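You operate a simulated robot arm through the tools that you are given. There is no shell and no other tool.

You are at the controls of a simulated robot arm. One attempt, no reset.

## Task
Put things in order on the laundry worktop. At the end: the yellow refill (marked "CITRUS") stands where the orange travel pot stood; the green curler stands where the beige sponge stood; the beige sponge stands on top of the black diffuser; the orange travel pot stands where the green curler stood; whatever was shut is shut again. Leave all else as you found it, and nothing knocked over.

Only the result counts: the job must be done as asked and must still hold three seconds after the hand-in. Knocking over, shifting, dropping, spilling or breaking anything else fails it.

## Robot
A 7-joint arm with a two-finger parallel gripper, fixed in place. Base frame: the origin is at the foot of the arm, x ahead of it, y to its left, z up; the work surface is at about z = 0. Units: mm, rad, N and s.
With the tool pointing down near the work surface it reaches from about 220 to 580 mm from the base axis. Its first joint turns from -1.152 to 1.152 rad. Payload 2.5 kg.
Tool frame: the origin (TCP) lies between the finger pads and is the grasp point; the fingertips stand 23 mm ahead of it; z points along the fingers, y is the line along which they close. Largest opening 94 mm; finger width 38, thickness 10; the body of the gripper, 54 by 96 mm, starts 39 mm behind the TCP.
Orientation is that of the tool frame in the base frame, as a unit quaternion [w, x, y, z]. With the fingers straight down and closing along the base's y, the tool's x points along the base's -x, its y along +y and its z along -z.

## Interface
- The arm moves only by the tool nudge_tool. Its argument "steps" is text: rows parted by semicolons, each of 7 numbers parted by spaces: the shift along the tool's x, y, z in units of 400 mm (1.0 is 400 mm), then the turn, a rotation vector about the tool's x, y, z in units of 120 degrees (1.0 is 120 degrees), then the finger opening in mm, from 0 to 94. In form: dx dy dz ax ay az hand; .... A call has 1 to 20 rows; each row is the pose to reach, as a shift and turn from the pose commanded when the call began, along the tool's axes at that moment. A call with a number of a shift or a turn outside -1 to 1 is refused whole. A row lasts 0.2 s, in which the tool goes at most 50 mm and 0.15 rad; a call with a longer step from one row to the next is refused whole, and so is a gripper value outside its range. A pose out of reach is approached as far as the arm can. The call stops where the force on the tool passes 40 N (or 10 N more than at its start, if that is more) or the arm is blocked; 0.2 s more then pass. The fingers move at their own pace (about 108 mm/s each) and stop on an object; they squeeze with about 21 N. The grip force told is the motor's: it shows also when the fingers shut on nothing. Time passes only in rows, and 0.2 s behind the last, so rows that repeat a pose let the fingers close. It gives the time, the measured TCP pose, the force on the tool (base axes), the opening and the grip force at its end, in the units of the frame above (readings bear some noise), with the torque about the TCP (base axes, N m) and any sound that the robot's microphone picked up.
- Cameras (640 x 400 px; columns grow to the right, rows downward): "scene" is fixed at [124, -413.8, 546.6]; the picture's right is [0.77, -0.63, 0.00], its down [-0.43, -0.53, -0.73] and it looks along [0.47, 0.57, -0.68] (base axes); focal length 301 px, centre (320, 200). "wrist" rides on the gripper at [86, 16, -74] in the tool frame; the picture's right is [-0.18, 0.98, 0.00], its down [-0.58, -0.11, -0.81] and it looks along [-0.79, -0.15, 0.59] (tool axes); focal length 243 px, centre (320, 200). There is no depth. A picture from a camera that has moved, and an enlarged one, comes with that camera's place and axes in the base frame and with its lens. The place of the scene camera against the robot may be out by one fixed shift of up to 18 mm in any direction.
- capture(camera): a new picture of that camera. No time passes.
- zoom(camera, box): a new picture of the part [left, top, right, bottom] of that camera's present view, enlarged. No time passes.
- close_job(): hands the job in; it is judged then, once.

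Places have to be worked out from the pictures, the camera data and where the tool is seen. Open the gripper and draw the arm clear of the work before you hand the job in, unless the task says otherwise.

The tools are called after ">>>" by a JSON object that holds its "fn" and its "kwargs". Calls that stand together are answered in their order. nudge_tool: Moves the arm, as the interface text tells. Its arguments: {"type":"object","properties":{"steps":{"type":"string"}},"required":["steps"]} The other tools are called the same way: capture (camera) takes a picture; zoom (camera, box) takes an enlarged picture of a part of a camera's view; close_job () hands the job in.

At the start:

```text
t: 0.0
eef_pos: [313.0, 18.9, 287.4]
orientation: [0.0, 0.0, 1.0, 0.0]
ft_force: [-0.9, -0.5, 0.6]
ft_torque: [-0.02, 0.03, -0.02]
width: 93.9
finger_force: 0.1
```

scene: 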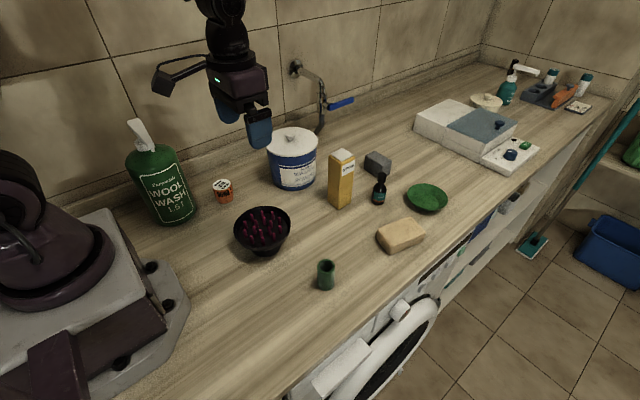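
wrist: 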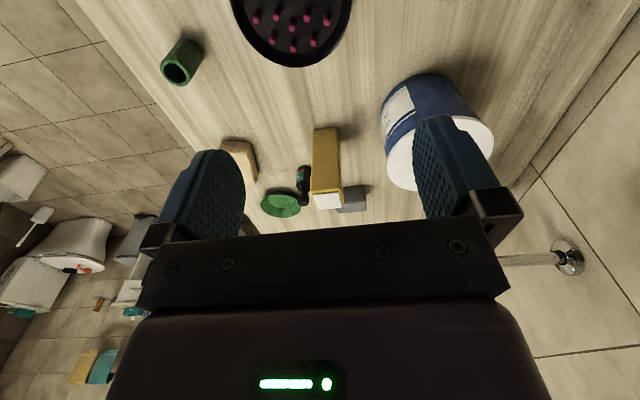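

I'll start by looking closely at the scene to identify and localize the objects.

>>> {"fn": "zoom", "kwargs": {"camera": "scene", "box": [200, 120, 360, 220]}}

>>> {"fn": "zoom", "kwargs": {"camera": "scene", "box": [300, 130, 460, 230]}}

>>> {"fn": "zoom", "kwargs": {"camera": "scene", "box": [220, 200, 440, 320]}}

>>> {"fn": "zoom", "kwargs": {"camera": "scene", "box": [400, 40, 640, 190]}}

```text
4.00 times, centred on (280, 170) of scene
camera zoom: at [124.0, -413.8, 546.6], right [0.77, -0.63, 0.0], down [-0.43, -0.53, -0.73], along [0.47, 0.57, -0.68], focal length 1205 px, centre (480, 320)
```

zoom: 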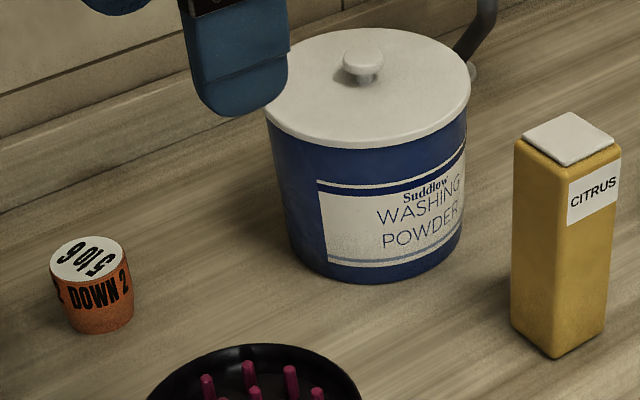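

```text
4.00 times, centred on (380, 180) of scene
camera zoom: at [124.0, -413.8, 546.6], right [0.77, -0.63, 0.0], down [-0.43, -0.53, -0.73], along [0.47, 0.57, -0.68], focal length 1205 px, centre (80, 280)
```

zoom: 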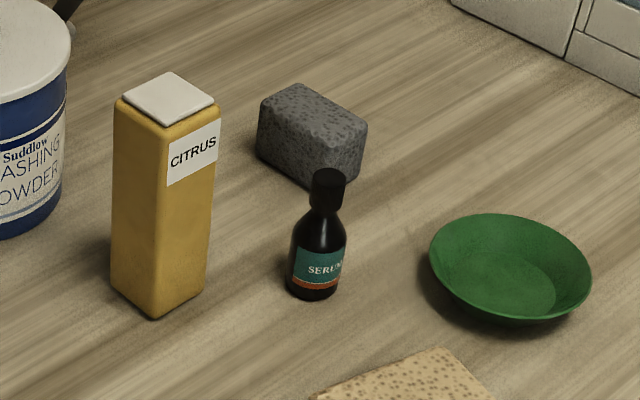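

```text
2.91 times, centred on (330, 260) of scene
camera zoom: at [124.0, -413.8, 546.6], right [0.77, -0.63, 0.0], down [-0.43, -0.53, -0.73], along [0.47, 0.57, -0.68], focal length 877 px, centre (291, 26)
```

zoom: 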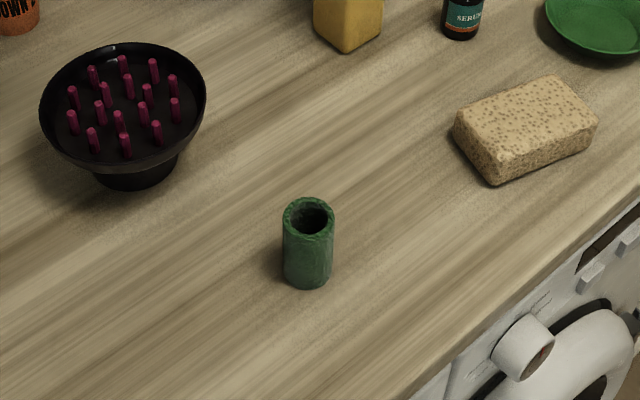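

```text
2.67 times, centred on (520, 115) of scene
camera zoom: at [124.0, -413.8, 546.6], right [0.77, -0.63, 0.0], down [-0.43, -0.53, -0.73], along [0.47, 0.57, -0.68], focal length 804 px, centre (-213, 427)
```

zoom: 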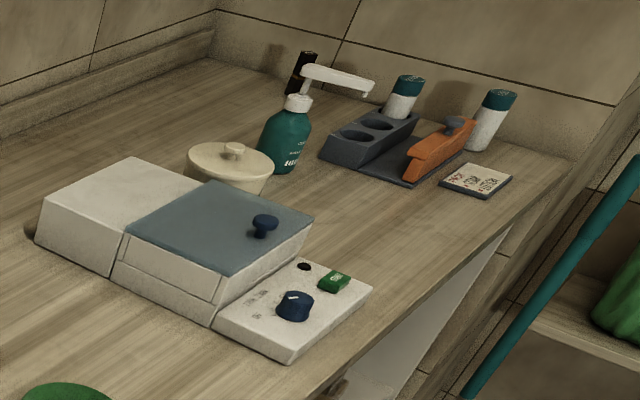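

I'll get enlarged wrist views for triangulating against the scene view.

>>> {"fn": "zoom", "kwargs": {"camera": "wrist", "box": [140, 20, 300, 120]}}

>>> {"fn": "zoom", "kwargs": {"camera": "wrist", "box": [210, 120, 370, 220]}}

>>> {"fn": "zoom", "kwargs": {"camera": "scene", "box": [360, 200, 440, 250]}}

>>> {"fn": "zoom", "kwargs": {"camera": "scene", "box": [220, 195, 300, 265]}}

```text
4.00 times, centred on (220, 70) of wrist
camera zoom: at [227.3, 34.7, 362.1], right [0.18, 0.98, 0.0], down [0.58, -0.11, 0.81], along [0.79, -0.15, -0.59], focal length 970 px, centre (720, 720)
```

zoom: 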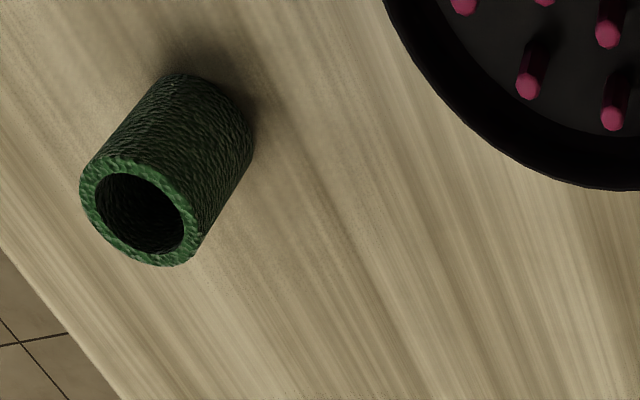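

```text
4.00 times, centred on (290, 170) of wrist
camera zoom: at [227.3, 34.7, 362.1], right [0.18, 0.98, 0.0], down [0.58, -0.11, 0.81], along [0.79, -0.15, -0.59], focal length 970 px, centre (440, 320)
```

zoom: 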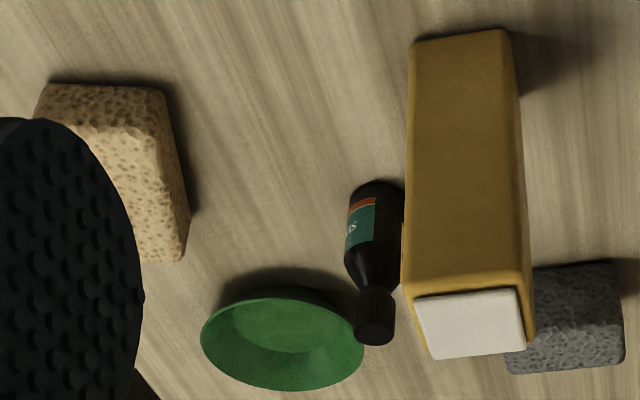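

```text
8.00 times, centred on (400, 225) of scene
camera zoom: at [124.0, -413.8, 546.6], right [0.77, -0.63, 0.0], down [-0.43, -0.53, -0.73], along [0.47, 0.57, -0.68], focal length 2411 px, centre (-320, 0)
```

zoom: 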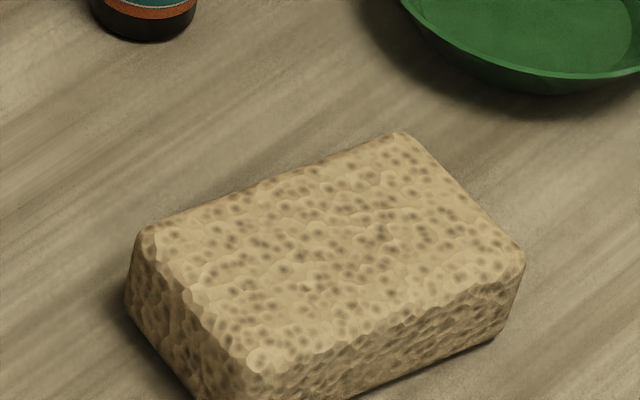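

```text
5.71 times, centred on (260, 230) of scene
camera zoom: at [124.0, -413.8, 546.6], right [0.77, -0.63, 0.0], down [-0.43, -0.53, -0.73], along [0.47, 0.57, -0.68], focal length 1722 px, centre (663, 29)
```

zoom: 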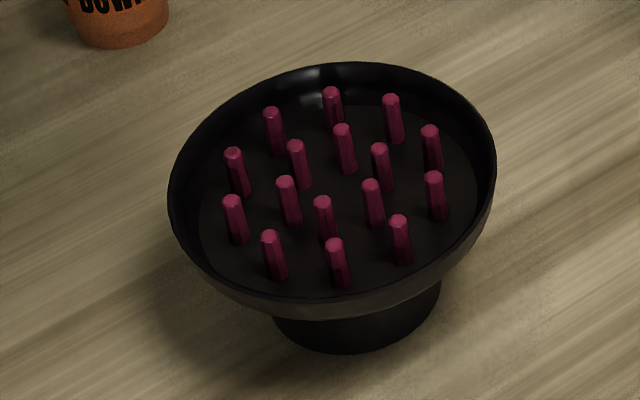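

The wrist view puts the curler near (338,-164) with height about 65 mm, and the sponge near (548,-184). Next I turn the tool 90° and shift it so the wrist camera looks at the orange pot.

>>> {"fn": "nudge_tool", "kwargs": {"steps": "0.0035 0.01875 0.014 0 0 -0.0625 94; 0.007 0.0375 0.028 0 0 -0.125 94; 0.0105 0.05625 0.042 0 0 -0.1875 94; 0.014 0.075 0.056 0 0 -0.25 94; 0.0175 0.09375 0.07 0 0 -0.3125 94; 0.021 0.1125 0.084 0 0 -0.375 94; 0.0245 0.13125 0.098 0 0 -0.4375 94; 0.028 0.15 0.112 0 0 -0.5 94; 0.0315 0.16875 0.126 0 0 -0.5625 94; 0.035 0.1875 0.14 0 0 -0.625 94; 0.0385 0.20625 0.154 0 0 -0.6875 94; 0.042 0.225 0.168 0 0 -0.75 94; 0.042 0.225 0.168 0 0 -0.75 94"}}

```text
t: 2.8
eef_pos: [296.0, 109.1, 220.1]
orientation: [0.0, 0.708, -0.707, 0.0]
ft_force: [-0.5, -0.4, 0.5]
ft_torque: [-0.01, 0.01, 0.02]
width: 93.9
finger_force: 0.0
```

The tool is at (296,109,220), yawed 90°. I'll take wrist and scene pictures.

>>> {"fn": "capture", "kwargs": {"camera": "wrist"}}

>>> {"fn": "capture", "kwargs": {"camera": "scene"}}

```text
taken
camera wrist: at [280.9, 21.8, 294.6], right [-0.98, 0.18, 0.0], down [0.11, 0.58, 0.81], along [0.15, 0.79, -0.59], focal length 243 px, centre (320, 200)
```

wrist: 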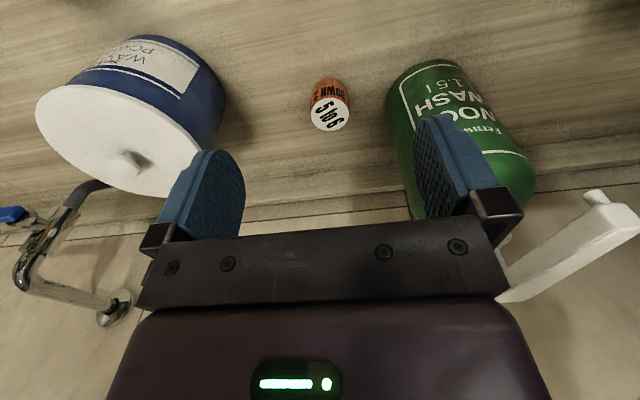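

```text
taken
```

scene: 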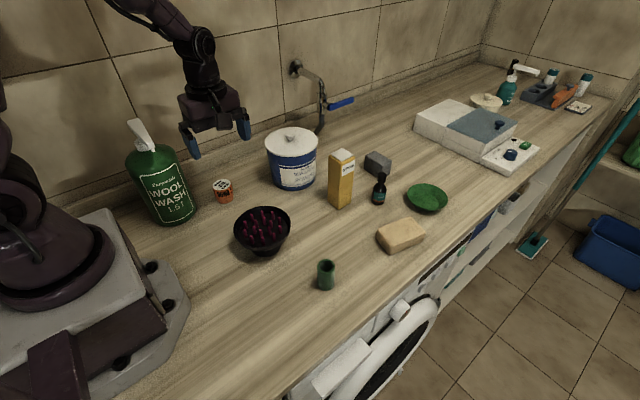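

>>> {"fn": "zoom", "kwargs": {"camera": "wrist", "box": [250, 60, 410, 160]}}

```text
4.00 times, centred on (330, 110) of wrist
camera zoom: at [280.9, 21.8, 294.6], right [-0.98, 0.18, 0.0], down [0.11, 0.58, 0.81], along [0.15, 0.79, -0.59], focal length 970 px, centre (280, 560)
```

zoom: 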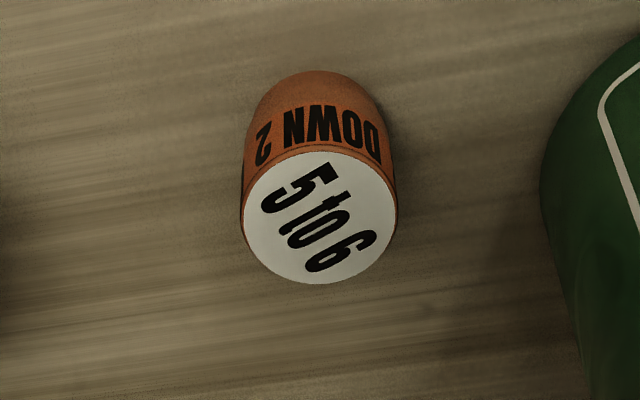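

The pot is near (299,196). I'll go closer for a second view so I can pin it down.

>>> {"fn": "nudge_tool", "kwargs": {"steps": "-0.026 -0.0025 0.05 0 0 0 94; -0.051 -0.005 0.1 0 0 0 94; -0.077 -0.0075 0.15 0 0 0 94; -0.1025 -0.01 0.2 0 0 0 94; -0.1025 -0.01 0.2 0 0 0 94"}}

>>> {"fn": "capture", "kwargs": {"camera": "wrist"}}

>>> {"fn": "zoom", "kwargs": {"camera": "wrist", "box": [240, 50, 400, 150]}}

>>> {"fn": "zoom", "kwargs": {"camera": "scene", "box": [180, 150, 260, 220]}}

```text
t: 4.0
eef_pos: [300.3, 149.9, 140.1]
orientation: [0.0, 0.707, -0.707, 0.0]
ft_force: [-0.5, 0.2, 0.3]
ft_torque: [0.01, 0.02, -0.02]
width: 94.2
finger_force: 0.1
```

```text
taken
camera wrist: at [284.2, 63.6, 214.6], right [-0.98, 0.18, 0.0], down [0.11, 0.58, 0.81], along [0.15, 0.79, -0.59], focal length 243 px, centre (320, 200)
```

wrist: 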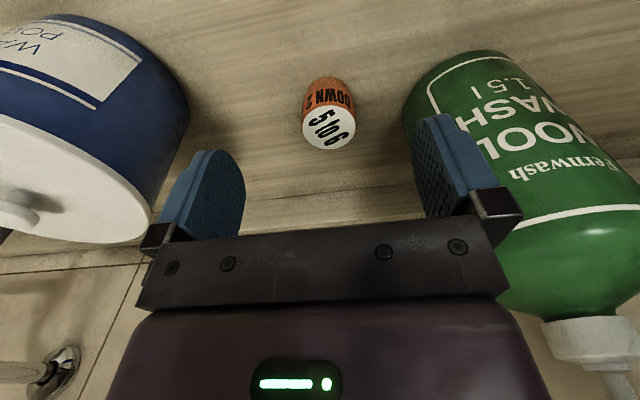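

```text
4.00 times, centred on (320, 100) of wrist
camera zoom: at [284.2, 63.6, 214.6], right [-0.98, 0.18, 0.0], down [0.11, 0.58, 0.81], along [0.15, 0.79, -0.59], focal length 970 px, centre (320, 600)
```

zoom: 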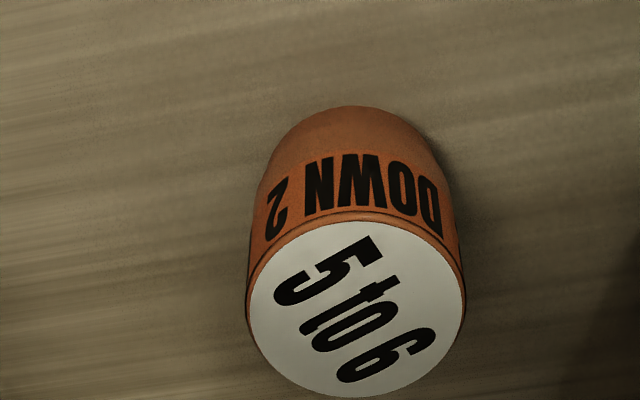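

```text
5.71 times, centred on (220, 185) of scene
camera zoom: at [124.0, -413.7, 546.6], right [0.77, -0.63, 0.0], down [-0.43, -0.53, -0.73], along [0.47, 0.57, -0.68], focal length 1722 px, centre (891, 286)
```

zoom: 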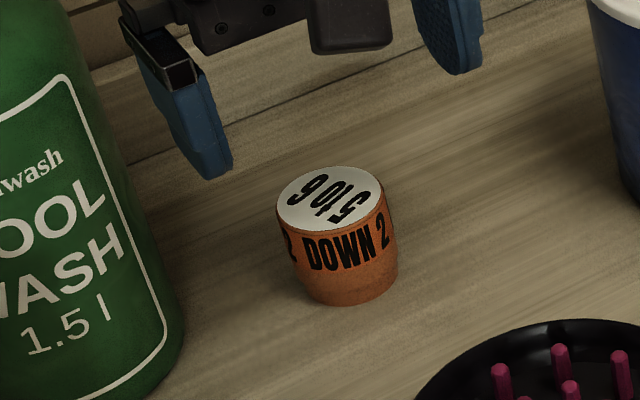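

Pot is at about (300,194), roughly 41 mm tall; comparing views, the scene camera appears about 17 mm low in z. Next I raise and move to view the diffuser from the front.

>>> {"fn": "nudge_tool", "kwargs": {"steps": "0 0 -0.1 0 0 0 94; 0.02 0 -0.2 0 0 0 94; 0.13 0 -0.2 0 0 0 94; 0.24 0 -0.2 0 0 0 94; 0.35 0 -0.2 0 0 0 94; 0.46 0 -0.2 0 0 0 94; 0.56 0 -0.2 0 0 0 94; 0.64 0 -0.2 0 0 0 94; 0.64 0 -0.2 0 0 0 94"}}

>>> {"fn": "capture", "kwargs": {"camera": "wrist"}}

>>> {"fn": "zoom", "kwargs": {"camera": "wrist", "box": [220, 40, 420, 165]}}

```text
t: 6.0
eef_pos: [300.6, -108.1, 218.9]
orientation: [-0.001, 0.707, -0.707, 0.0]
ft_force: [-0.4, -0.1, 0.8]
ft_torque: [-0.02, 0.0, -0.05]
width: 94.1
finger_force: 0.0
```

```text
taken
camera wrist: at [283.6, -193.3, 294.5], right [-0.98, 0.18, 0.0], down [0.11, 0.58, 0.81], along [0.15, 0.79, -0.59], focal length 243 px, centre (320, 200)
```

wrist: 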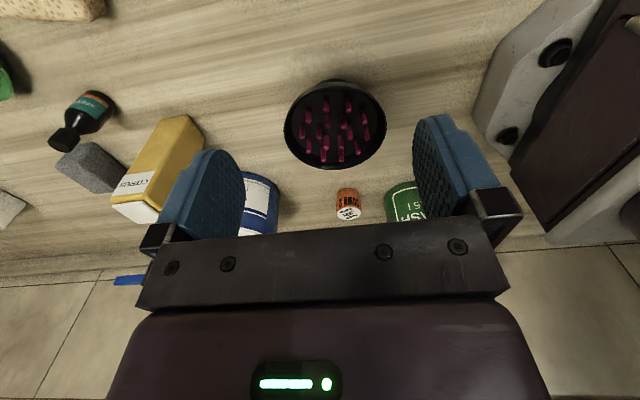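

```text
3.20 times, centred on (320, 102) of wrist
camera zoom: at [283.6, -193.3, 294.5], right [-0.98, 0.18, 0.0], down [0.11, 0.58, 0.81], along [0.15, 0.79, -0.59], focal length 776 px, centre (320, 512)
```

zoom: 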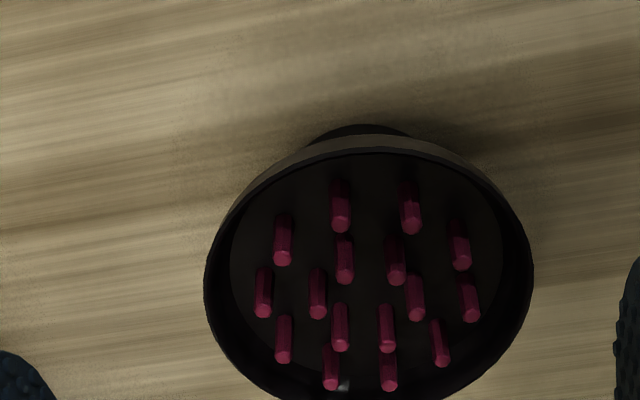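

>>> {"fn": "zoom", "kwargs": {"camera": "wrist", "box": [270, 70, 400, 180]}}

```text
3.64 times, centred on (335, 125) of wrist
camera zoom: at [283.6, -193.3, 294.5], right [-0.98, 0.18, 0.0], down [0.11, 0.58, 0.81], along [0.15, 0.79, -0.59], focal length 882 px, centre (266, 473)
```

zoom: 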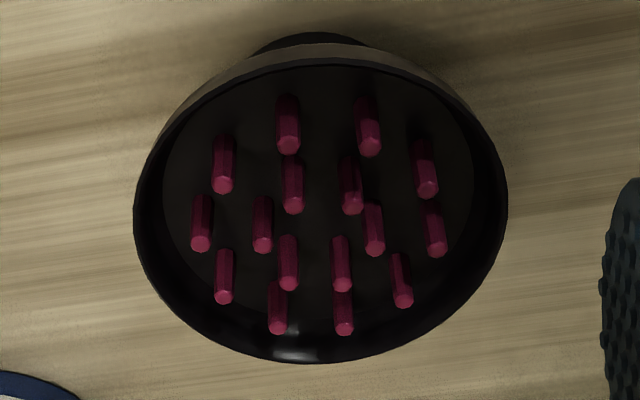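

The diffuser centre is about (299,-12), rim z≈69, pin tips z≈75. Now I swing to view the sponge along its long axis.

>>> {"fn": "nudge_tool", "kwargs": {"steps": "0.01077 -0.03173 0.00942 0 0 0.067 94; 0.02154 -0.06346 0.01884 0 0 0.134 94; 0.03231 -0.09519 0.02826 0 0 0.201 94; 0.04308 -0.12692 0.03768 0 0 0.268 94; 0.05385 -0.15865 0.0471 0 0 0.335 94; 0.06462 -0.19038 0.05652 0 0 0.402 94; 0.07539 -0.22211 0.06594 0 0 0.469 94; 0.08616 -0.25384 0.07536 0 0 0.536 94; 0.09693 -0.28557 0.08478 0 0 0.603 94; 0.1077 -0.3173 0.0942 0 0 0.67 94; 0.11847 -0.34903 0.10362 0 0 0.737 94; 0.12924 -0.38076 0.11304 0 0 0.804 94; 0.14 -0.4125 0.1225 0 0 0.871 94; 0.14 -0.4125 0.1225 0 0 0.871 94"}}

>>> {"fn": "capture", "kwargs": {"camera": "wrist"}}

>>> {"fn": "zoom", "kwargs": {"camera": "wrist", "box": [240, 50, 400, 180]}}

```text
t: 9.0
eef_pos: [465.0, -162.3, 170.3]
orientation: [0.0, 0.128, 0.992, 0.0]
ft_force: [0.1, -0.3, -0.5]
ft_torque: [-0.01, 0.02, 0.0]
width: 94.0
finger_force: 0.0
```

```text
taken
camera wrist: at [386.5, -125.0, 245.7], right [0.43, 0.9, 0.0], down [0.54, -0.25, 0.81], along [0.73, -0.34, -0.59], focal length 243 px, centre (320, 200)
```

wrist: 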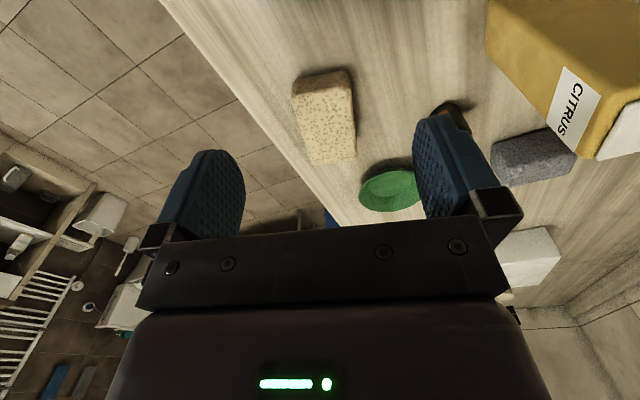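

```text
3.08 times, centred on (320, 115) of wrist
camera zoom: at [386.5, -125.0, 245.7], right [0.43, 0.9, 0.0], down [0.54, -0.25, 0.81], along [0.73, -0.34, -0.59], focal length 746 px, centre (320, 462)
```

zoom: 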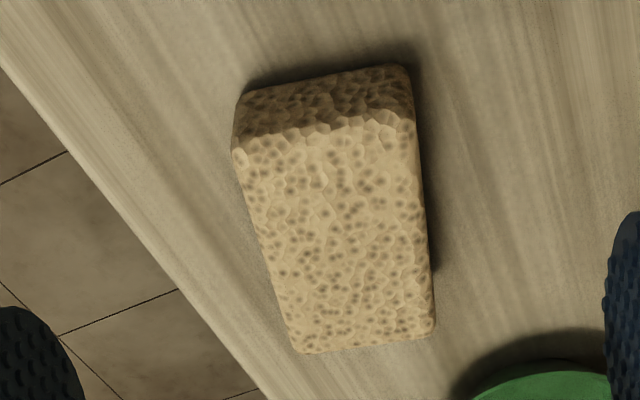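

Sponge centre is about (543,-188), top at z≈30, long axis at -14.5° (already aligned with the tool). I move over it and partly down, then check.

>>> {"fn": "nudge_tool", "kwargs": {"steps": "-0.07 -0.004 0.03 0 0 0 94; -0.14 -0.009 0.06 0 0 0 94; -0.205 -0.01275 0.09 0 0 0 94; -0.205 -0.01275 0.15 0 0 0 94; -0.205 -0.01275 0.2 0 0 0 94; -0.205 -0.01275 0.2 0 0 0 94"}}

>>> {"fn": "capture", "kwargs": {"camera": "wrist"}}

>>> {"fn": "capture", "kwargs": {"camera": "scene"}}

```text
t: 10.4
eef_pos: [544.2, -187.0, 92.4]
orientation: [-0.001, 0.128, 0.992, -0.001]
ft_force: [-0.2, -0.1, 0.0]
ft_torque: [-0.01, 0.02, -0.05]
width: 93.9
finger_force: 0.0
```

```text
taken
camera wrist: at [464.1, -150.5, 166.3], right [0.43, 0.91, 0.0], down [0.53, -0.25, 0.81], along [0.73, -0.34, -0.59], focal length 243 px, centre (320, 200)
```

wrist: 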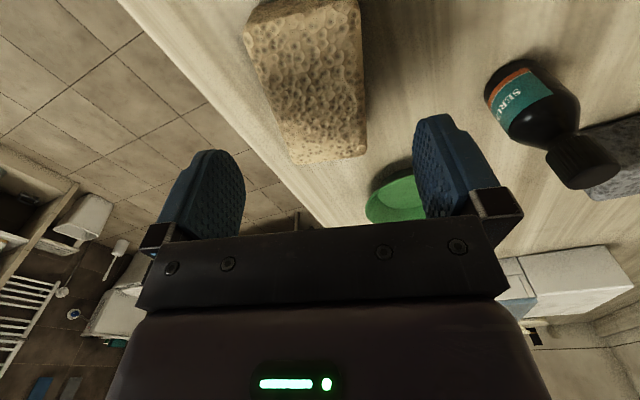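

```text
taken
```

scene: 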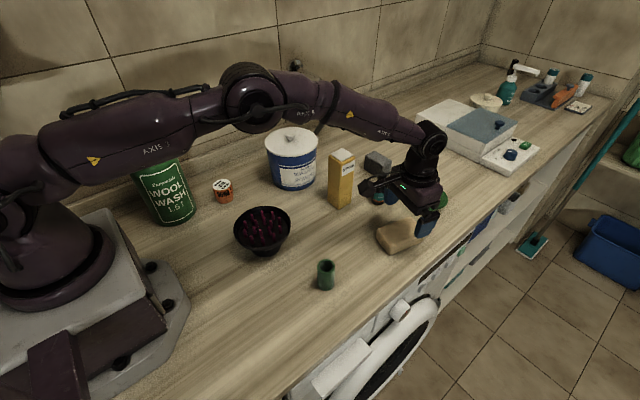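

The sponge is centred between the fingers to within a couple of mm. I lower to z≈33 and close on it.

>>> {"fn": "nudge_tool", "kwargs": {"steps": "0 -0.003 0.06 0 0 0 94; 0 -0.003 0.11 0 0 0 94; 0 -0.003 0.145 0 0 0 94; 0 -0.003 0.145 0 0 0 94; 0 -0.003 0.145 0 0 0 40; 0 -0.003 0.145 0 0 0 40; 0 -0.003 0.145 0 0 0 40; 0 -0.003 0.145 0 0 0 40"}}

>>> {"fn": "capture", "kwargs": {"camera": "wrist"}}

>>> {"fn": "zoom", "kwargs": {"camera": "scene", "box": [340, 150, 480, 260]}}

```text
t: 12.2
eef_pos: [542.9, -188.5, 33.5]
orientation: [0.0, 0.127, 0.992, 0.0]
ft_force: [-0.4, -0.6, -0.4]
ft_torque: [0.0, 0.0, -0.01]
width: 56.7
finger_force: 21.3
```

```text
taken
camera wrist: at [463.8, -151.5, 107.8], right [0.43, 0.91, 0.0], down [0.54, -0.25, 0.81], along [0.73, -0.34, -0.59], focal length 243 px, centre (320, 200)
```

wrist: 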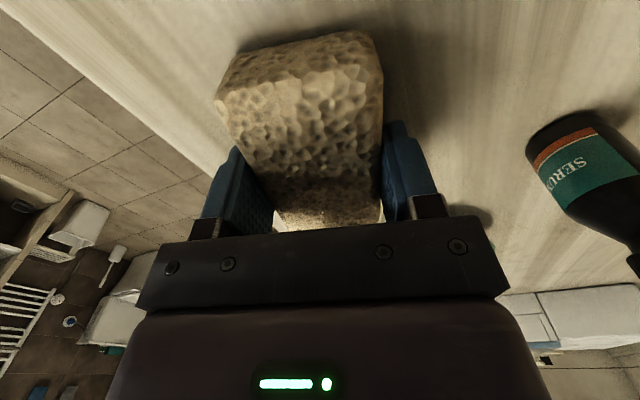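

```text
3.64 times, centred on (410, 205) of scene
camera zoom: at [124.0, -413.8, 546.6], right [0.77, -0.63, 0.0], down [-0.43, -0.53, -0.73], along [0.47, 0.57, -0.68], focal length 1096 px, centre (-7, 182)
```

zoom: 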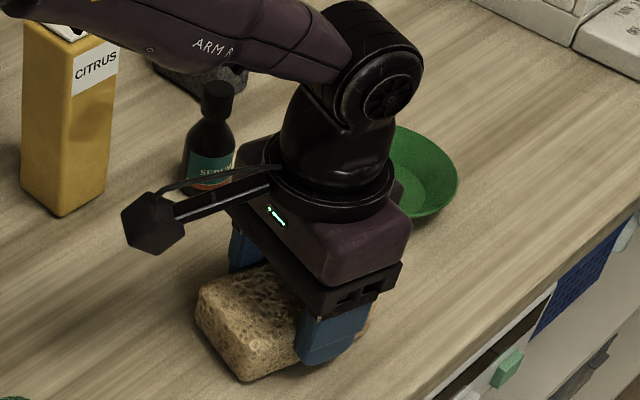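

The sponge is gripped (width 56.7 mm). I lift it straight up 125 mm.

>>> {"fn": "nudge_tool", "kwargs": {"steps": "0 0 -0.03 0 0 0 40; 0 0 -0.1 0 0 0 40; 0 0 -0.2 0 0 0 40; 0 0 -0.3 0 0 0 40; 0 0 -0.33 0 0 0 40; 0 0 -0.33 0 0 0 40"}}

>>> {"fn": "capture", "kwargs": {"camera": "scene"}}

>>> {"fn": "capture", "kwargs": {"camera": "wrist"}}

```text
t: 13.6
eef_pos: [543.1, -188.2, 166.7]
orientation: [0.0, 0.127, 0.992, 0.0]
ft_force: [0.4, 0.2, 1.2]
ft_torque: [0.01, -0.02, 0.01]
width: 56.6
finger_force: 20.9
```

```text
taken
```

scene: 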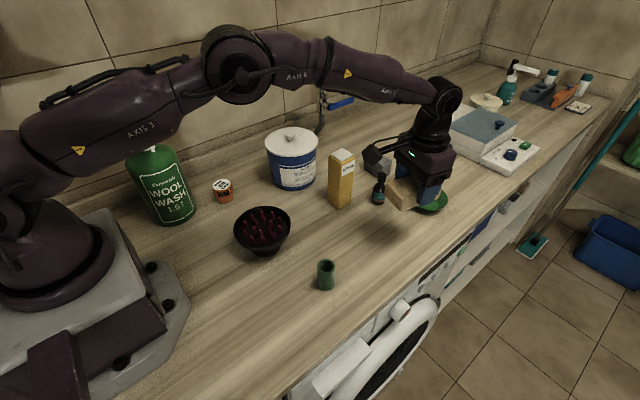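

```text
taken
camera wrist: at [463.7, -151.7, 240.5], right [0.43, 0.91, 0.0], down [0.54, -0.25, 0.81], along [0.73, -0.34, -0.59], focal length 243 px, centre (320, 200)
```

wrist: 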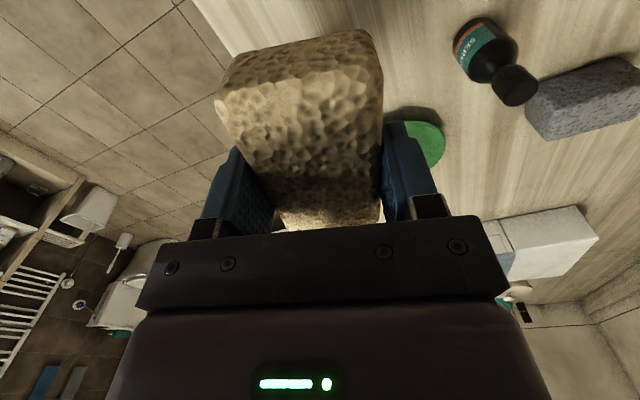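

Sponge is held level. I carry it across at height to above the diffuser centre (299,-12).

>>> {"fn": "nudge_tool", "kwargs": {"steps": "0.0878 0.034 0 0 0 0 40; 0.1756 0.068 0 0 0 0 40; 0.2635 0.1021 0 0 0 0 40; 0.3513 0.1361 0 0 0 0 40; 0.4391 0.1701 0 0 0 0 40; 0.527 0.2042 0 0 0 0 40; 0.6148 0.2382 0 0 0 0 40; 0.7026 0.2722 0 0 0 0 40; 0.7026 0.2722 0 0 0 0 40; 0.7026 0.2722 0 0 0 0 40"}}

>>> {"fn": "capture", "kwargs": {"camera": "scene"}}

>>> {"fn": "capture", "kwargs": {"camera": "wrist"}}

```text
t: 15.8
eef_pos: [298.2, -14.9, 166.6]
orientation: [0.0, 0.127, 0.992, 0.0]
ft_force: [1.0, -0.8, -0.2]
ft_torque: [-0.02, 0.01, 0.0]
width: 56.8
finger_force: 21.0
```

```text
taken
```

scene: 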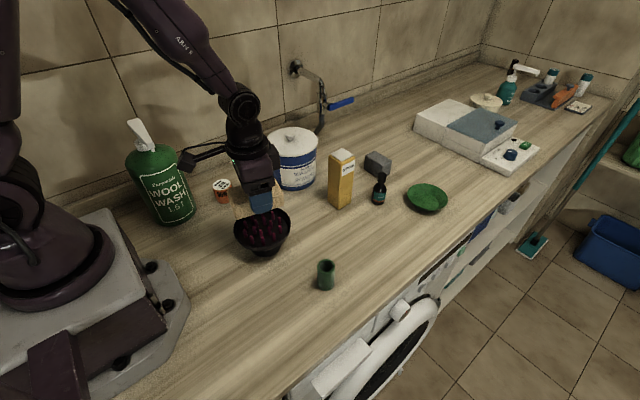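

```text
taken
camera wrist: at [218.9, 23.0, 239.8], right [0.43, 0.91, 0.0], down [0.54, -0.25, 0.81], along [0.73, -0.34, -0.59], focal length 243 px, centre (320, 200)
```

wrist: 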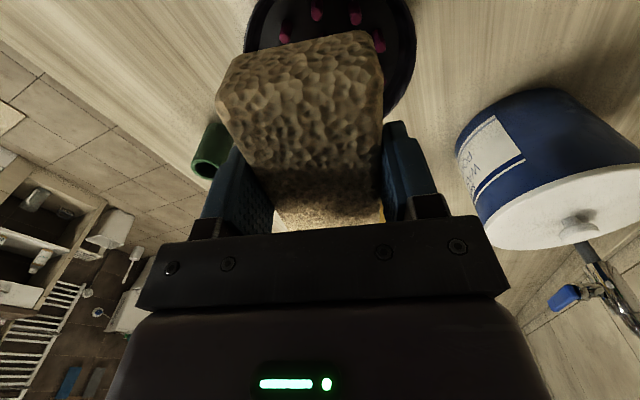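

>>> {"fn": "zoom", "kwargs": {"camera": "wrist", "box": [220, 0, 440, 130]}}

>>> {"fn": "zoom", "kwargs": {"camera": "scene", "box": [200, 160, 320, 260]}}

```text
2.91 times, centred on (330, 65) of wrist
camera zoom: at [218.9, 23.0, 239.8], right [0.43, 0.91, 0.0], down [0.54, -0.25, 0.81], along [0.73, -0.34, -0.59], focal length 706 px, centre (291, 593)
```

zoom: 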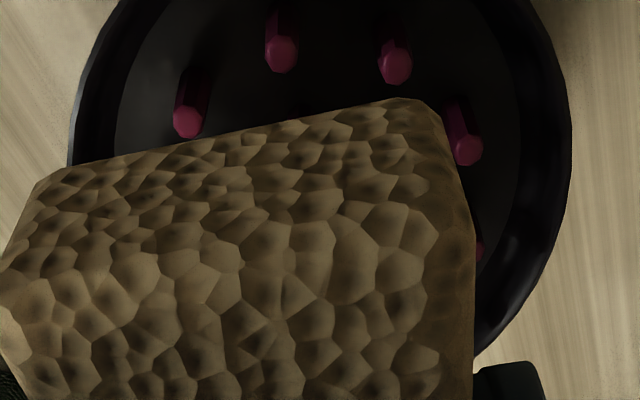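

```text
4.00 times, centred on (260, 210) of scene
camera zoom: at [124.0, -413.8, 546.6], right [0.77, -0.63, 0.0], down [-0.43, -0.53, -0.73], along [0.47, 0.57, -0.68], focal length 1205 px, centre (560, 160)
```

zoom: 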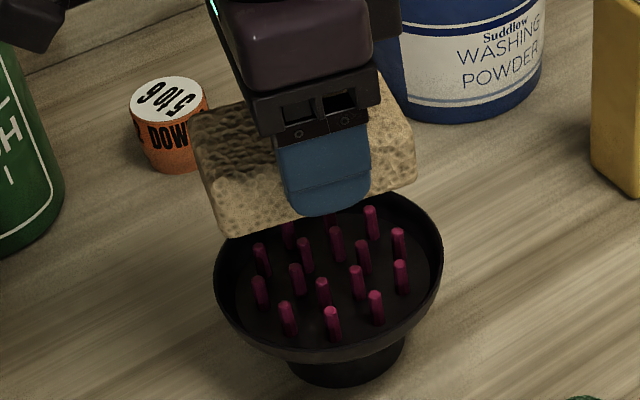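

From two views the pin tips are at z≈68 and the diffuser centre at about (301,-7). I shift 6 mm in y and lower towards the pins, stopping a bit above contact.

>>> {"fn": "nudge_tool", "kwargs": {"steps": "-0.001 0.0158 0.02 0 0 0 40; -0.001 0.0158 0.06 0 0 0 40; -0.001 0.0158 0.1 0 0 0 40; -0.001 0.0158 0.135 0 0 0 40; -0.001 0.0158 0.135 0 0 0 40; -0.001 0.0158 0.135 0 0 0 40"}}

>>> {"fn": "zoom", "kwargs": {"camera": "scene", "box": [200, 160, 320, 260]}}

>>> {"fn": "capture", "kwargs": {"camera": "wrist"}}

```text
t: 17.2
eef_pos: [300.2, -7.2, 111.4]
orientation: [0.0, 0.127, 0.992, 0.0]
ft_force: [-0.2, -0.1, 0.1]
ft_torque: [-0.01, -0.01, 0.0]
width: 56.9
finger_force: 20.9
```

```text
4.00 times, centred on (260, 210) of scene
camera zoom: at [124.0, -413.8, 546.6], right [0.77, -0.63, 0.0], down [-0.43, -0.53, -0.73], along [0.47, 0.57, -0.68], focal length 1205 px, centre (560, 160)
```

zoom: 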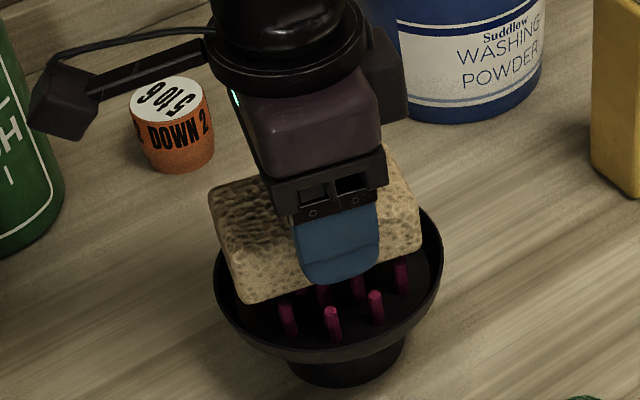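

```text
taken
camera wrist: at [221.3, 30.0, 185.6], right [0.43, 0.91, 0.0], down [0.54, -0.25, 0.81], along [0.73, -0.34, -0.59], focal length 243 px, centre (320, 200)
```

wrist: 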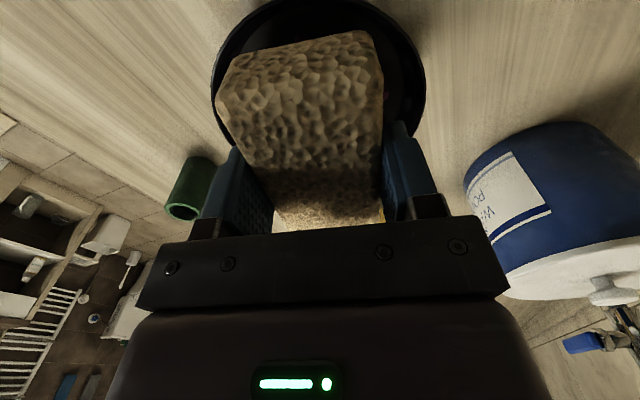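

Aligned well. I lower in small steps, watching for contact.

>>> {"fn": "nudge_tool", "kwargs": {"steps": "0 0 0.006 0 0 0 40; 0 0 0.012 0 0 0 40; 0 0 0.0175 0 0 0 40; 0 0 0.0175 0 0 0 40"}}

```text
t: 18.2
eef_pos: [300.1, -8.4, 104.4]
orientation: [0.001, 0.128, 0.992, 0.0]
ft_force: [0.2, 0.2, -0.7]
ft_torque: [0.04, 0.0, -0.01]
width: 57.0
finger_force: 20.6
```

No contact yet at z=104. I continue down in 1 mm steps.

>>> {"fn": "nudge_tool", "kwargs": {"steps": "0 0 0.0025 0 0 0 40; 0 0 0.005 0 0 0 40; 0 0 0.005 0 0 0 40"}}

```text
t: 19.0
eef_pos: [300.8, -7.6, 101.6]
orientation: [0.0, 0.127, 0.992, 0.0]
ft_force: [0.7, -0.3, -0.6]
ft_torque: [0.0, 0.05, -0.03]
width: 56.9
finger_force: 21.2
```

>>> {"fn": "nudge_tool", "kwargs": {"steps": "0 0 0.0025 0 0 0 40; 0 0 0.0025 0 0 0 40"}}

>>> {"fn": "zoom", "kwargs": {"camera": "scene", "box": [230, 190, 310, 250]}}

```text
t: 19.6
eef_pos: [300.9, -6.6, 101.1]
orientation: [0.0, 0.127, 0.992, 0.0]
ft_force: [0.3, 0.5, -1.4]
ft_torque: [0.01, 0.01, 0.02]
width: 56.7
finger_force: 20.9
```

```text
6.67 times, centred on (270, 220) of scene
camera zoom: at [124.0, -413.8, 546.6], right [0.77, -0.63, 0.0], down [-0.43, -0.53, -0.73], along [0.47, 0.57, -0.68], focal length 2009 px, centre (653, 67)
```

zoom: 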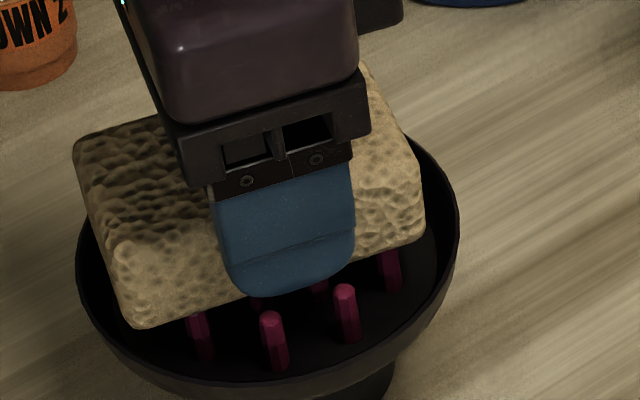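

>>> {"fn": "nudge_tool", "kwargs": {"steps": "0 0 0.0025 0 0 0 40; 0 0 0.005 0 0 0 40; 0 0 0.005 0 0 0 40"}}

```text
t: 20.4
eef_pos: [300.2, -6.9, 98.4]
orientation: [0.001, 0.127, 0.992, 0.0]
ft_force: [0.5, 0.0, 0.5]
ft_torque: [-0.03, 0.0, 0.02]
width: 56.7
finger_force: 20.9
```

>>> {"fn": "nudge_tool", "kwargs": {"steps": "0 0 0.0025 0 0 0 40; 0 0 0.005 0 0 0 40; 0 0 0.005 0 0 0 40"}}

```text
t: 21.2
eef_pos: [299.0, -7.4, 96.6]
orientation: [0.0, 0.127, 0.992, 0.001]
ft_force: [-0.1, -1.1, 0.5]
ft_torque: [0.0, -0.02, -0.02]
width: 57.0
finger_force: 21.1
```

>>> {"fn": "nudge_tool", "kwargs": {"steps": "0 0 0.0025 0 0 0 40; 0 0 0.005 0 0 0 40; 0 0 0.005 0 0 0 40"}}

>>> {"fn": "zoom", "kwargs": {"camera": "scene", "box": [230, 190, 310, 250]}}

>>> {"fn": "zoom", "kwargs": {"camera": "wrist", "box": [190, 0, 440, 130]}}

```text
t: 22.0
eef_pos: [302.1, -6.3, 95.8]
orientation: [0.001, 0.127, 0.992, 0.0]
ft_force: [-4.3, -1.7, 27.3]
ft_torque: [-0.05, 0.05, -0.02]
width: 56.7
finger_force: 21.2
```

```text
6.67 times, centred on (270, 220) of scene
camera zoom: at [123.9, -413.8, 546.6], right [0.77, -0.63, 0.0], down [-0.43, -0.53, -0.73], along [0.47, 0.57, -0.68], focal length 2009 px, centre (653, 67)
```

zoom: 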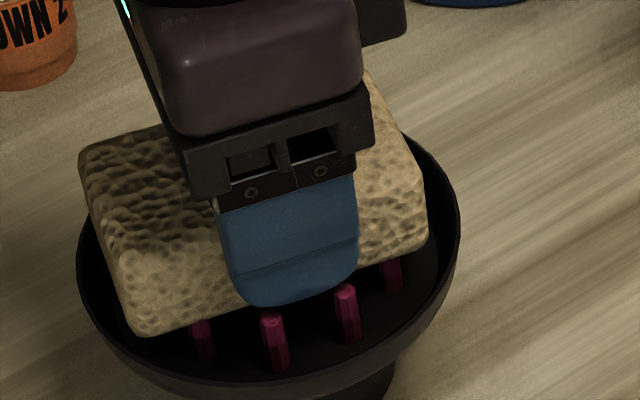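

```text
2.56 times, centred on (315, 65) of wrist
camera zoom: at [221.9, 30.2, 170.2], right [0.43, 0.9, 0.0], down [0.53, -0.25, 0.81], along [0.73, -0.34, -0.59], focal length 621 px, centre (333, 546)
```

zoom: 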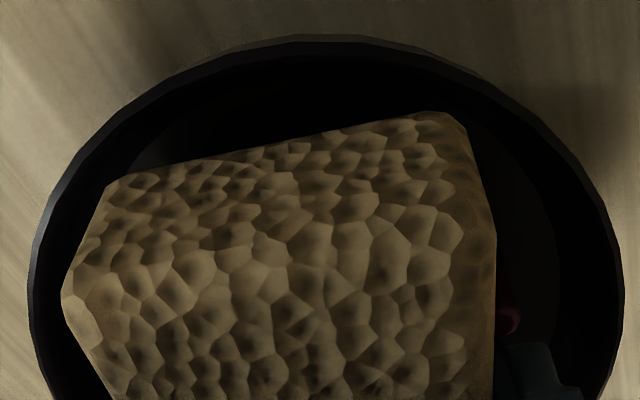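

Contact: 27 N up at z≈95.5 with negligible torque, so the sponge sits on the pins. I ease off 0.7 mm and open the fingers.

>>> {"fn": "nudge_tool", "kwargs": {"steps": "0 0 -0.00175 0 0 0 40; 0 0 -0.00175 0 0 0 40; 0 0 -0.00175 0 0 0 65; 0 0 -0.00175 0 0 0 80; 0 0 -0.00175 0 0 0 80"}}

>>> {"fn": "zoom", "kwargs": {"camera": "scene", "box": [220, 180, 320, 260]}}

>>> {"fn": "capture", "kwargs": {"camera": "wrist"}}

```text
t: 23.2
eef_pos: [301.1, -8.5, 95.9]
orientation: [-0.001, 0.127, 0.992, -0.001]
ft_force: [0.1, 0.2, -0.2]
ft_torque: [0.0, 0.02, 0.0]
width: 80.0
finger_force: 0.1
```

```text
5.00 times, centred on (270, 220) of scene
camera zoom: at [124.0, -413.8, 546.6], right [0.77, -0.63, 0.0], down [-0.43, -0.53, -0.73], along [0.47, 0.57, -0.68], focal length 1507 px, centre (570, 100)
```

zoom: 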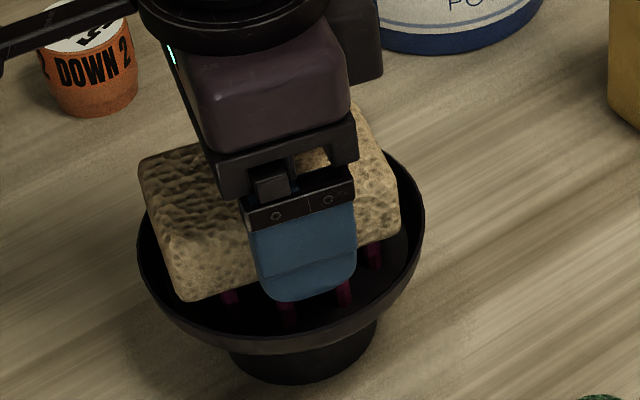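

```text
taken
camera wrist: at [221.3, 30.3, 170.4], right [0.43, 0.91, 0.0], down [0.54, -0.25, 0.81], along [0.73, -0.34, -0.59], focal length 243 px, centre (320, 200)
```

wrist: 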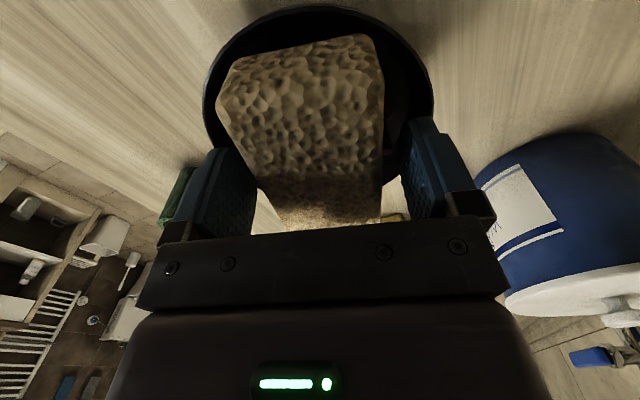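

The sponge rests free on the pins. I retreat straight up and look.

>>> {"fn": "nudge_tool", "kwargs": {"steps": "0 0 -0.02 0 0 0 84; 0 0 -0.08 0 0 0 90; 0 0 -0.16 0 0 0 94; 0 0 -0.25 0 0 0 94; 0 0 -0.3 0 0 0 94; 0 0 -0.3 0 0 0 94"}}

>>> {"fn": "capture", "kwargs": {"camera": "scene"}}

>>> {"fn": "capture", "kwargs": {"camera": "wrist"}}

>>> {"fn": "zoom", "kwargs": {"camera": "scene", "box": [220, 180, 320, 260]}}

```text
t: 24.6
eef_pos: [300.6, -7.7, 216.9]
orientation: [0.0, 0.127, 0.992, 0.0]
ft_force: [0.2, 0.2, -0.4]
ft_torque: [0.02, -0.01, -0.01]
width: 94.1
finger_force: 0.0
```

```text
taken
```

scene: 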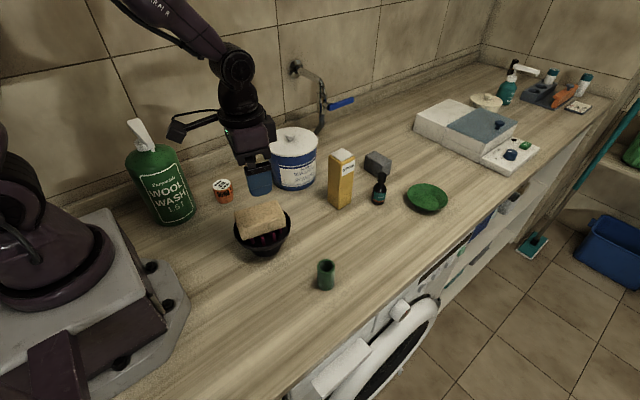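

```text
taken
camera wrist: at [221.8, 29.7, 291.3], right [0.43, 0.91, 0.0], down [0.54, -0.25, 0.81], along [0.73, -0.34, -0.59], focal length 243 px, centre (320, 200)
```

wrist: 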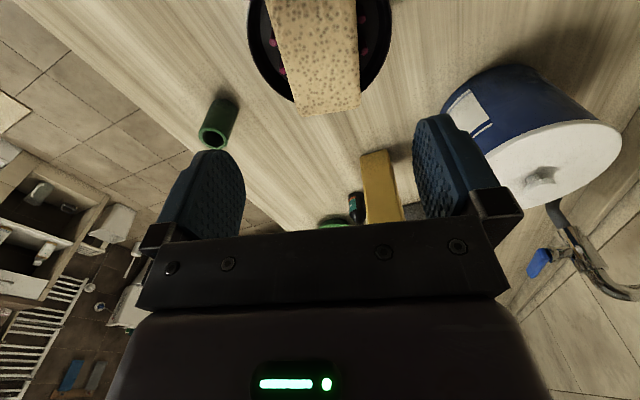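

```text
5.00 times, centred on (270, 220) of scene
camera zoom: at [124.0, -413.8, 546.6], right [0.77, -0.63, 0.0], down [-0.43, -0.53, -0.73], along [0.47, 0.57, -0.68], focal length 1507 px, centre (570, 100)
```

zoom: 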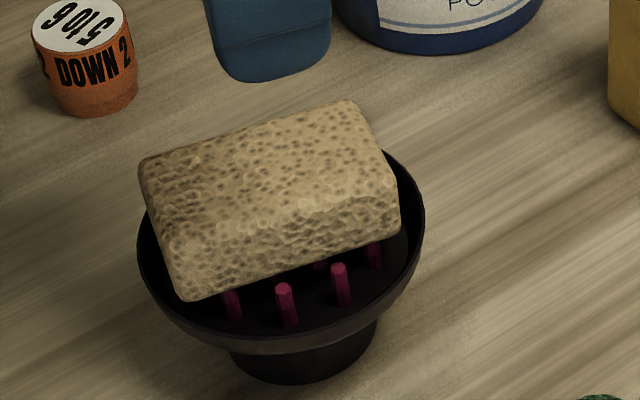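

The sponge sits level on the diffuser. Next the curler: I move to view it from behind along -14.5° for a second fix.

>>> {"fn": "nudge_tool", "kwargs": {"steps": "0.009 -0.0893 0.01 0 0 0 94; 0.018 -0.1787 0.05 0 0 0 94; 0.027 -0.268 0.1 0 0 0 94; 0.0356 -0.3573 0.14 0 0 0 94; 0.0356 -0.3573 0.14 0 0 0 94; 0.0356 -0.3573 0.14 0 0 0 94"}}

>>> {"fn": "capture", "kwargs": {"camera": "wrist"}}

>>> {"fn": "zoom", "kwargs": {"camera": "wrist", "box": [250, 40, 410, 170]}}

```text
t: 26.0
eef_pos: [250.4, -142.4, 160.0]
orientation: [0.0, 0.127, 0.992, 0.0]
ft_force: [0.7, 0.0, 0.3]
ft_torque: [0.0, 0.0, 0.02]
width: 94.2
finger_force: 0.2
```

```text
taken
camera wrist: at [171.8, -105.8, 234.4], right [0.43, 0.91, 0.0], down [0.54, -0.25, 0.81], along [0.73, -0.34, -0.59], focal length 243 px, centre (320, 200)
```

wrist: 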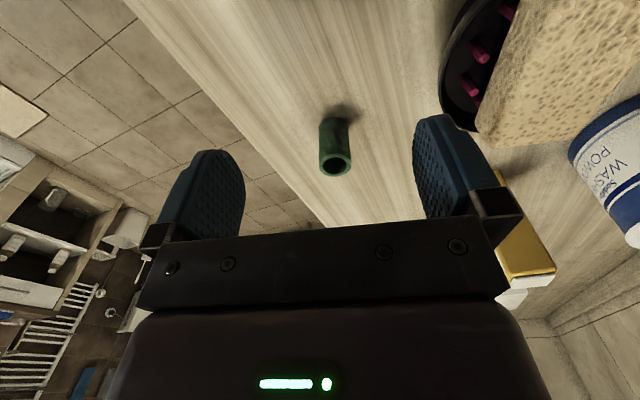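

```text
3.08 times, centred on (330, 105) of wrist
camera zoom: at [171.8, -105.8, 234.4], right [0.43, 0.91, 0.0], down [0.54, -0.25, 0.81], along [0.73, -0.34, -0.59], focal length 746 px, centre (289, 492)
```

zoom: 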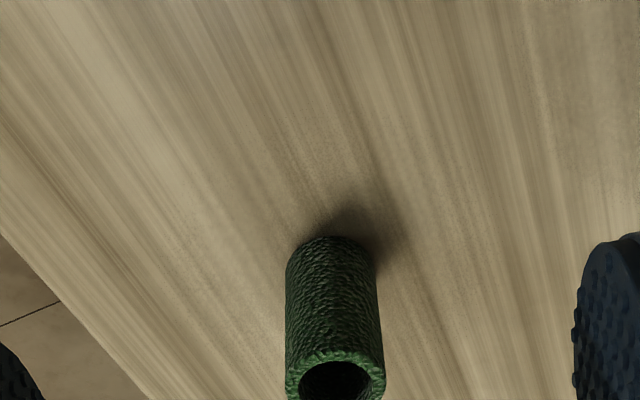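

Curler base is about (340,-167), diameter ≈34 mm. I move above it and verify alignment from close up.

>>> {"fn": "nudge_tool", "kwargs": {"steps": "-0.078 -0.0023 0.02 0 0 0 94; -0.156 -0.0046 0.06 0 0 0 94; -0.2333 -0.0068 0.1 0 0 0 94; -0.2333 -0.0068 0.1 0 0 0 94; -0.2333 -0.0068 0.1 0 0 0 94"}}

>>> {"fn": "zoom", "kwargs": {"camera": "wrist", "box": [240, 40, 400, 140]}}

>>> {"fn": "zoom", "kwargs": {"camera": "scene", "box": [270, 220, 390, 300]}}

```text
t: 27.2
eef_pos: [341.5, -169.1, 119.5]
orientation: [0.0, 0.127, 0.992, 0.0]
ft_force: [-0.1, -0.3, 0.3]
ft_torque: [-0.01, 0.0, -0.03]
width: 94.2
finger_force: 0.1
```

```text
4.00 times, centred on (320, 90) of wrist
camera zoom: at [261.6, -131.1, 194.5], right [0.43, 0.91, 0.0], down [0.54, -0.25, 0.81], along [0.73, -0.34, -0.59], focal length 970 px, centre (320, 640)
```

zoom: 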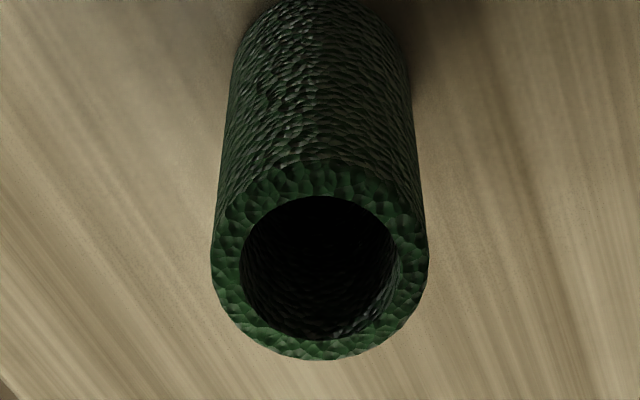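

```text
5.00 times, centred on (330, 260) of scene
camera zoom: at [124.0, -413.8, 546.6], right [0.77, -0.63, 0.0], down [-0.43, -0.53, -0.73], along [0.47, 0.57, -0.68], focal length 1507 px, centre (270, -100)
```

zoom: 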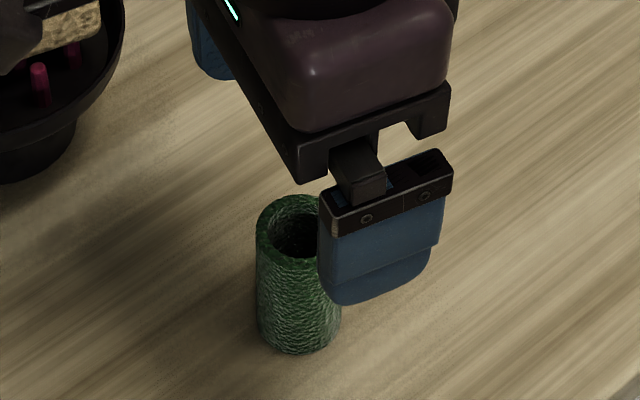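

The curler is centred laterally; its axis is about (339.5,-167), height ≈61 mm. I lower to z≈42 and grip.

>>> {"fn": "nudge_tool", "kwargs": {"steps": "0 0 0.06 0 0 0 94; 0 0 0.12 0 0 0 94; 0 0 0.17 0 0 0 94; 0 0 0.195 0 0 0 94; 0 0 0.195 0 0 0 94; 0 0 0.195 0 0 0 60; 0 0 0.195 0 0 0 20; 0 0 0.195 0 0 0 20; 0 0 0.195 0 0 0 20"}}

>>> {"fn": "zoom", "kwargs": {"camera": "scene", "box": [270, 220, 390, 300]}}

>>> {"fn": "capture", "kwargs": {"camera": "wrist"}}

```text
t: 29.2
eef_pos: [339.8, -166.8, 41.8]
orientation: [0.0, 0.127, 0.992, 0.001]
ft_force: [-0.9, 0.4, 0.6]
ft_torque: [-0.04, 0.0, -0.04]
width: 30.9
finger_force: 21.4
```

```text
5.00 times, centred on (330, 260) of scene
camera zoom: at [124.0, -413.8, 546.6], right [0.77, -0.63, 0.0], down [-0.43, -0.53, -0.73], along [0.47, 0.57, -0.68], focal length 1507 px, centre (270, -100)
```

zoom: 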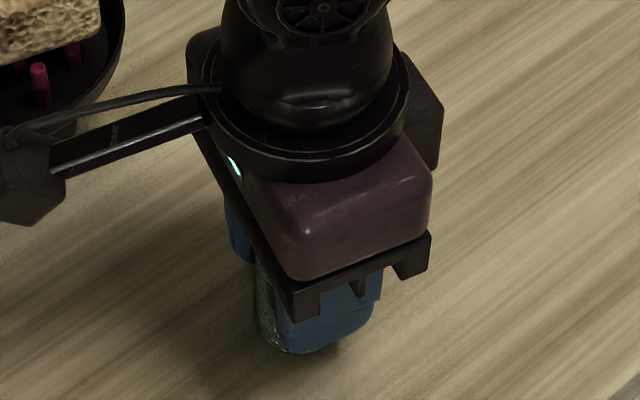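

```text
taken
camera wrist: at [261.5, -130.6, 116.5], right [0.43, 0.91, 0.0], down [0.54, -0.25, 0.81], along [0.73, -0.34, -0.59], focal length 243 px, centre (320, 200)
```

wrist: 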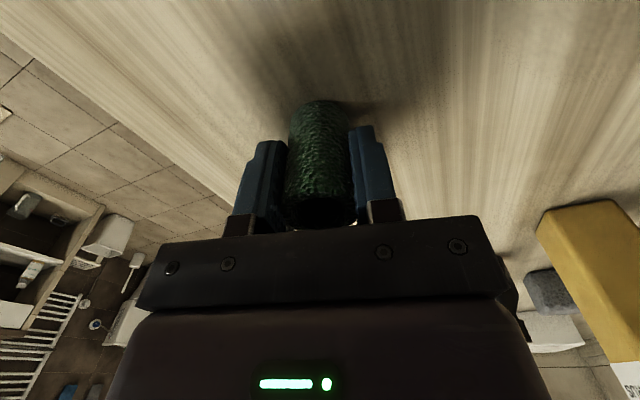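

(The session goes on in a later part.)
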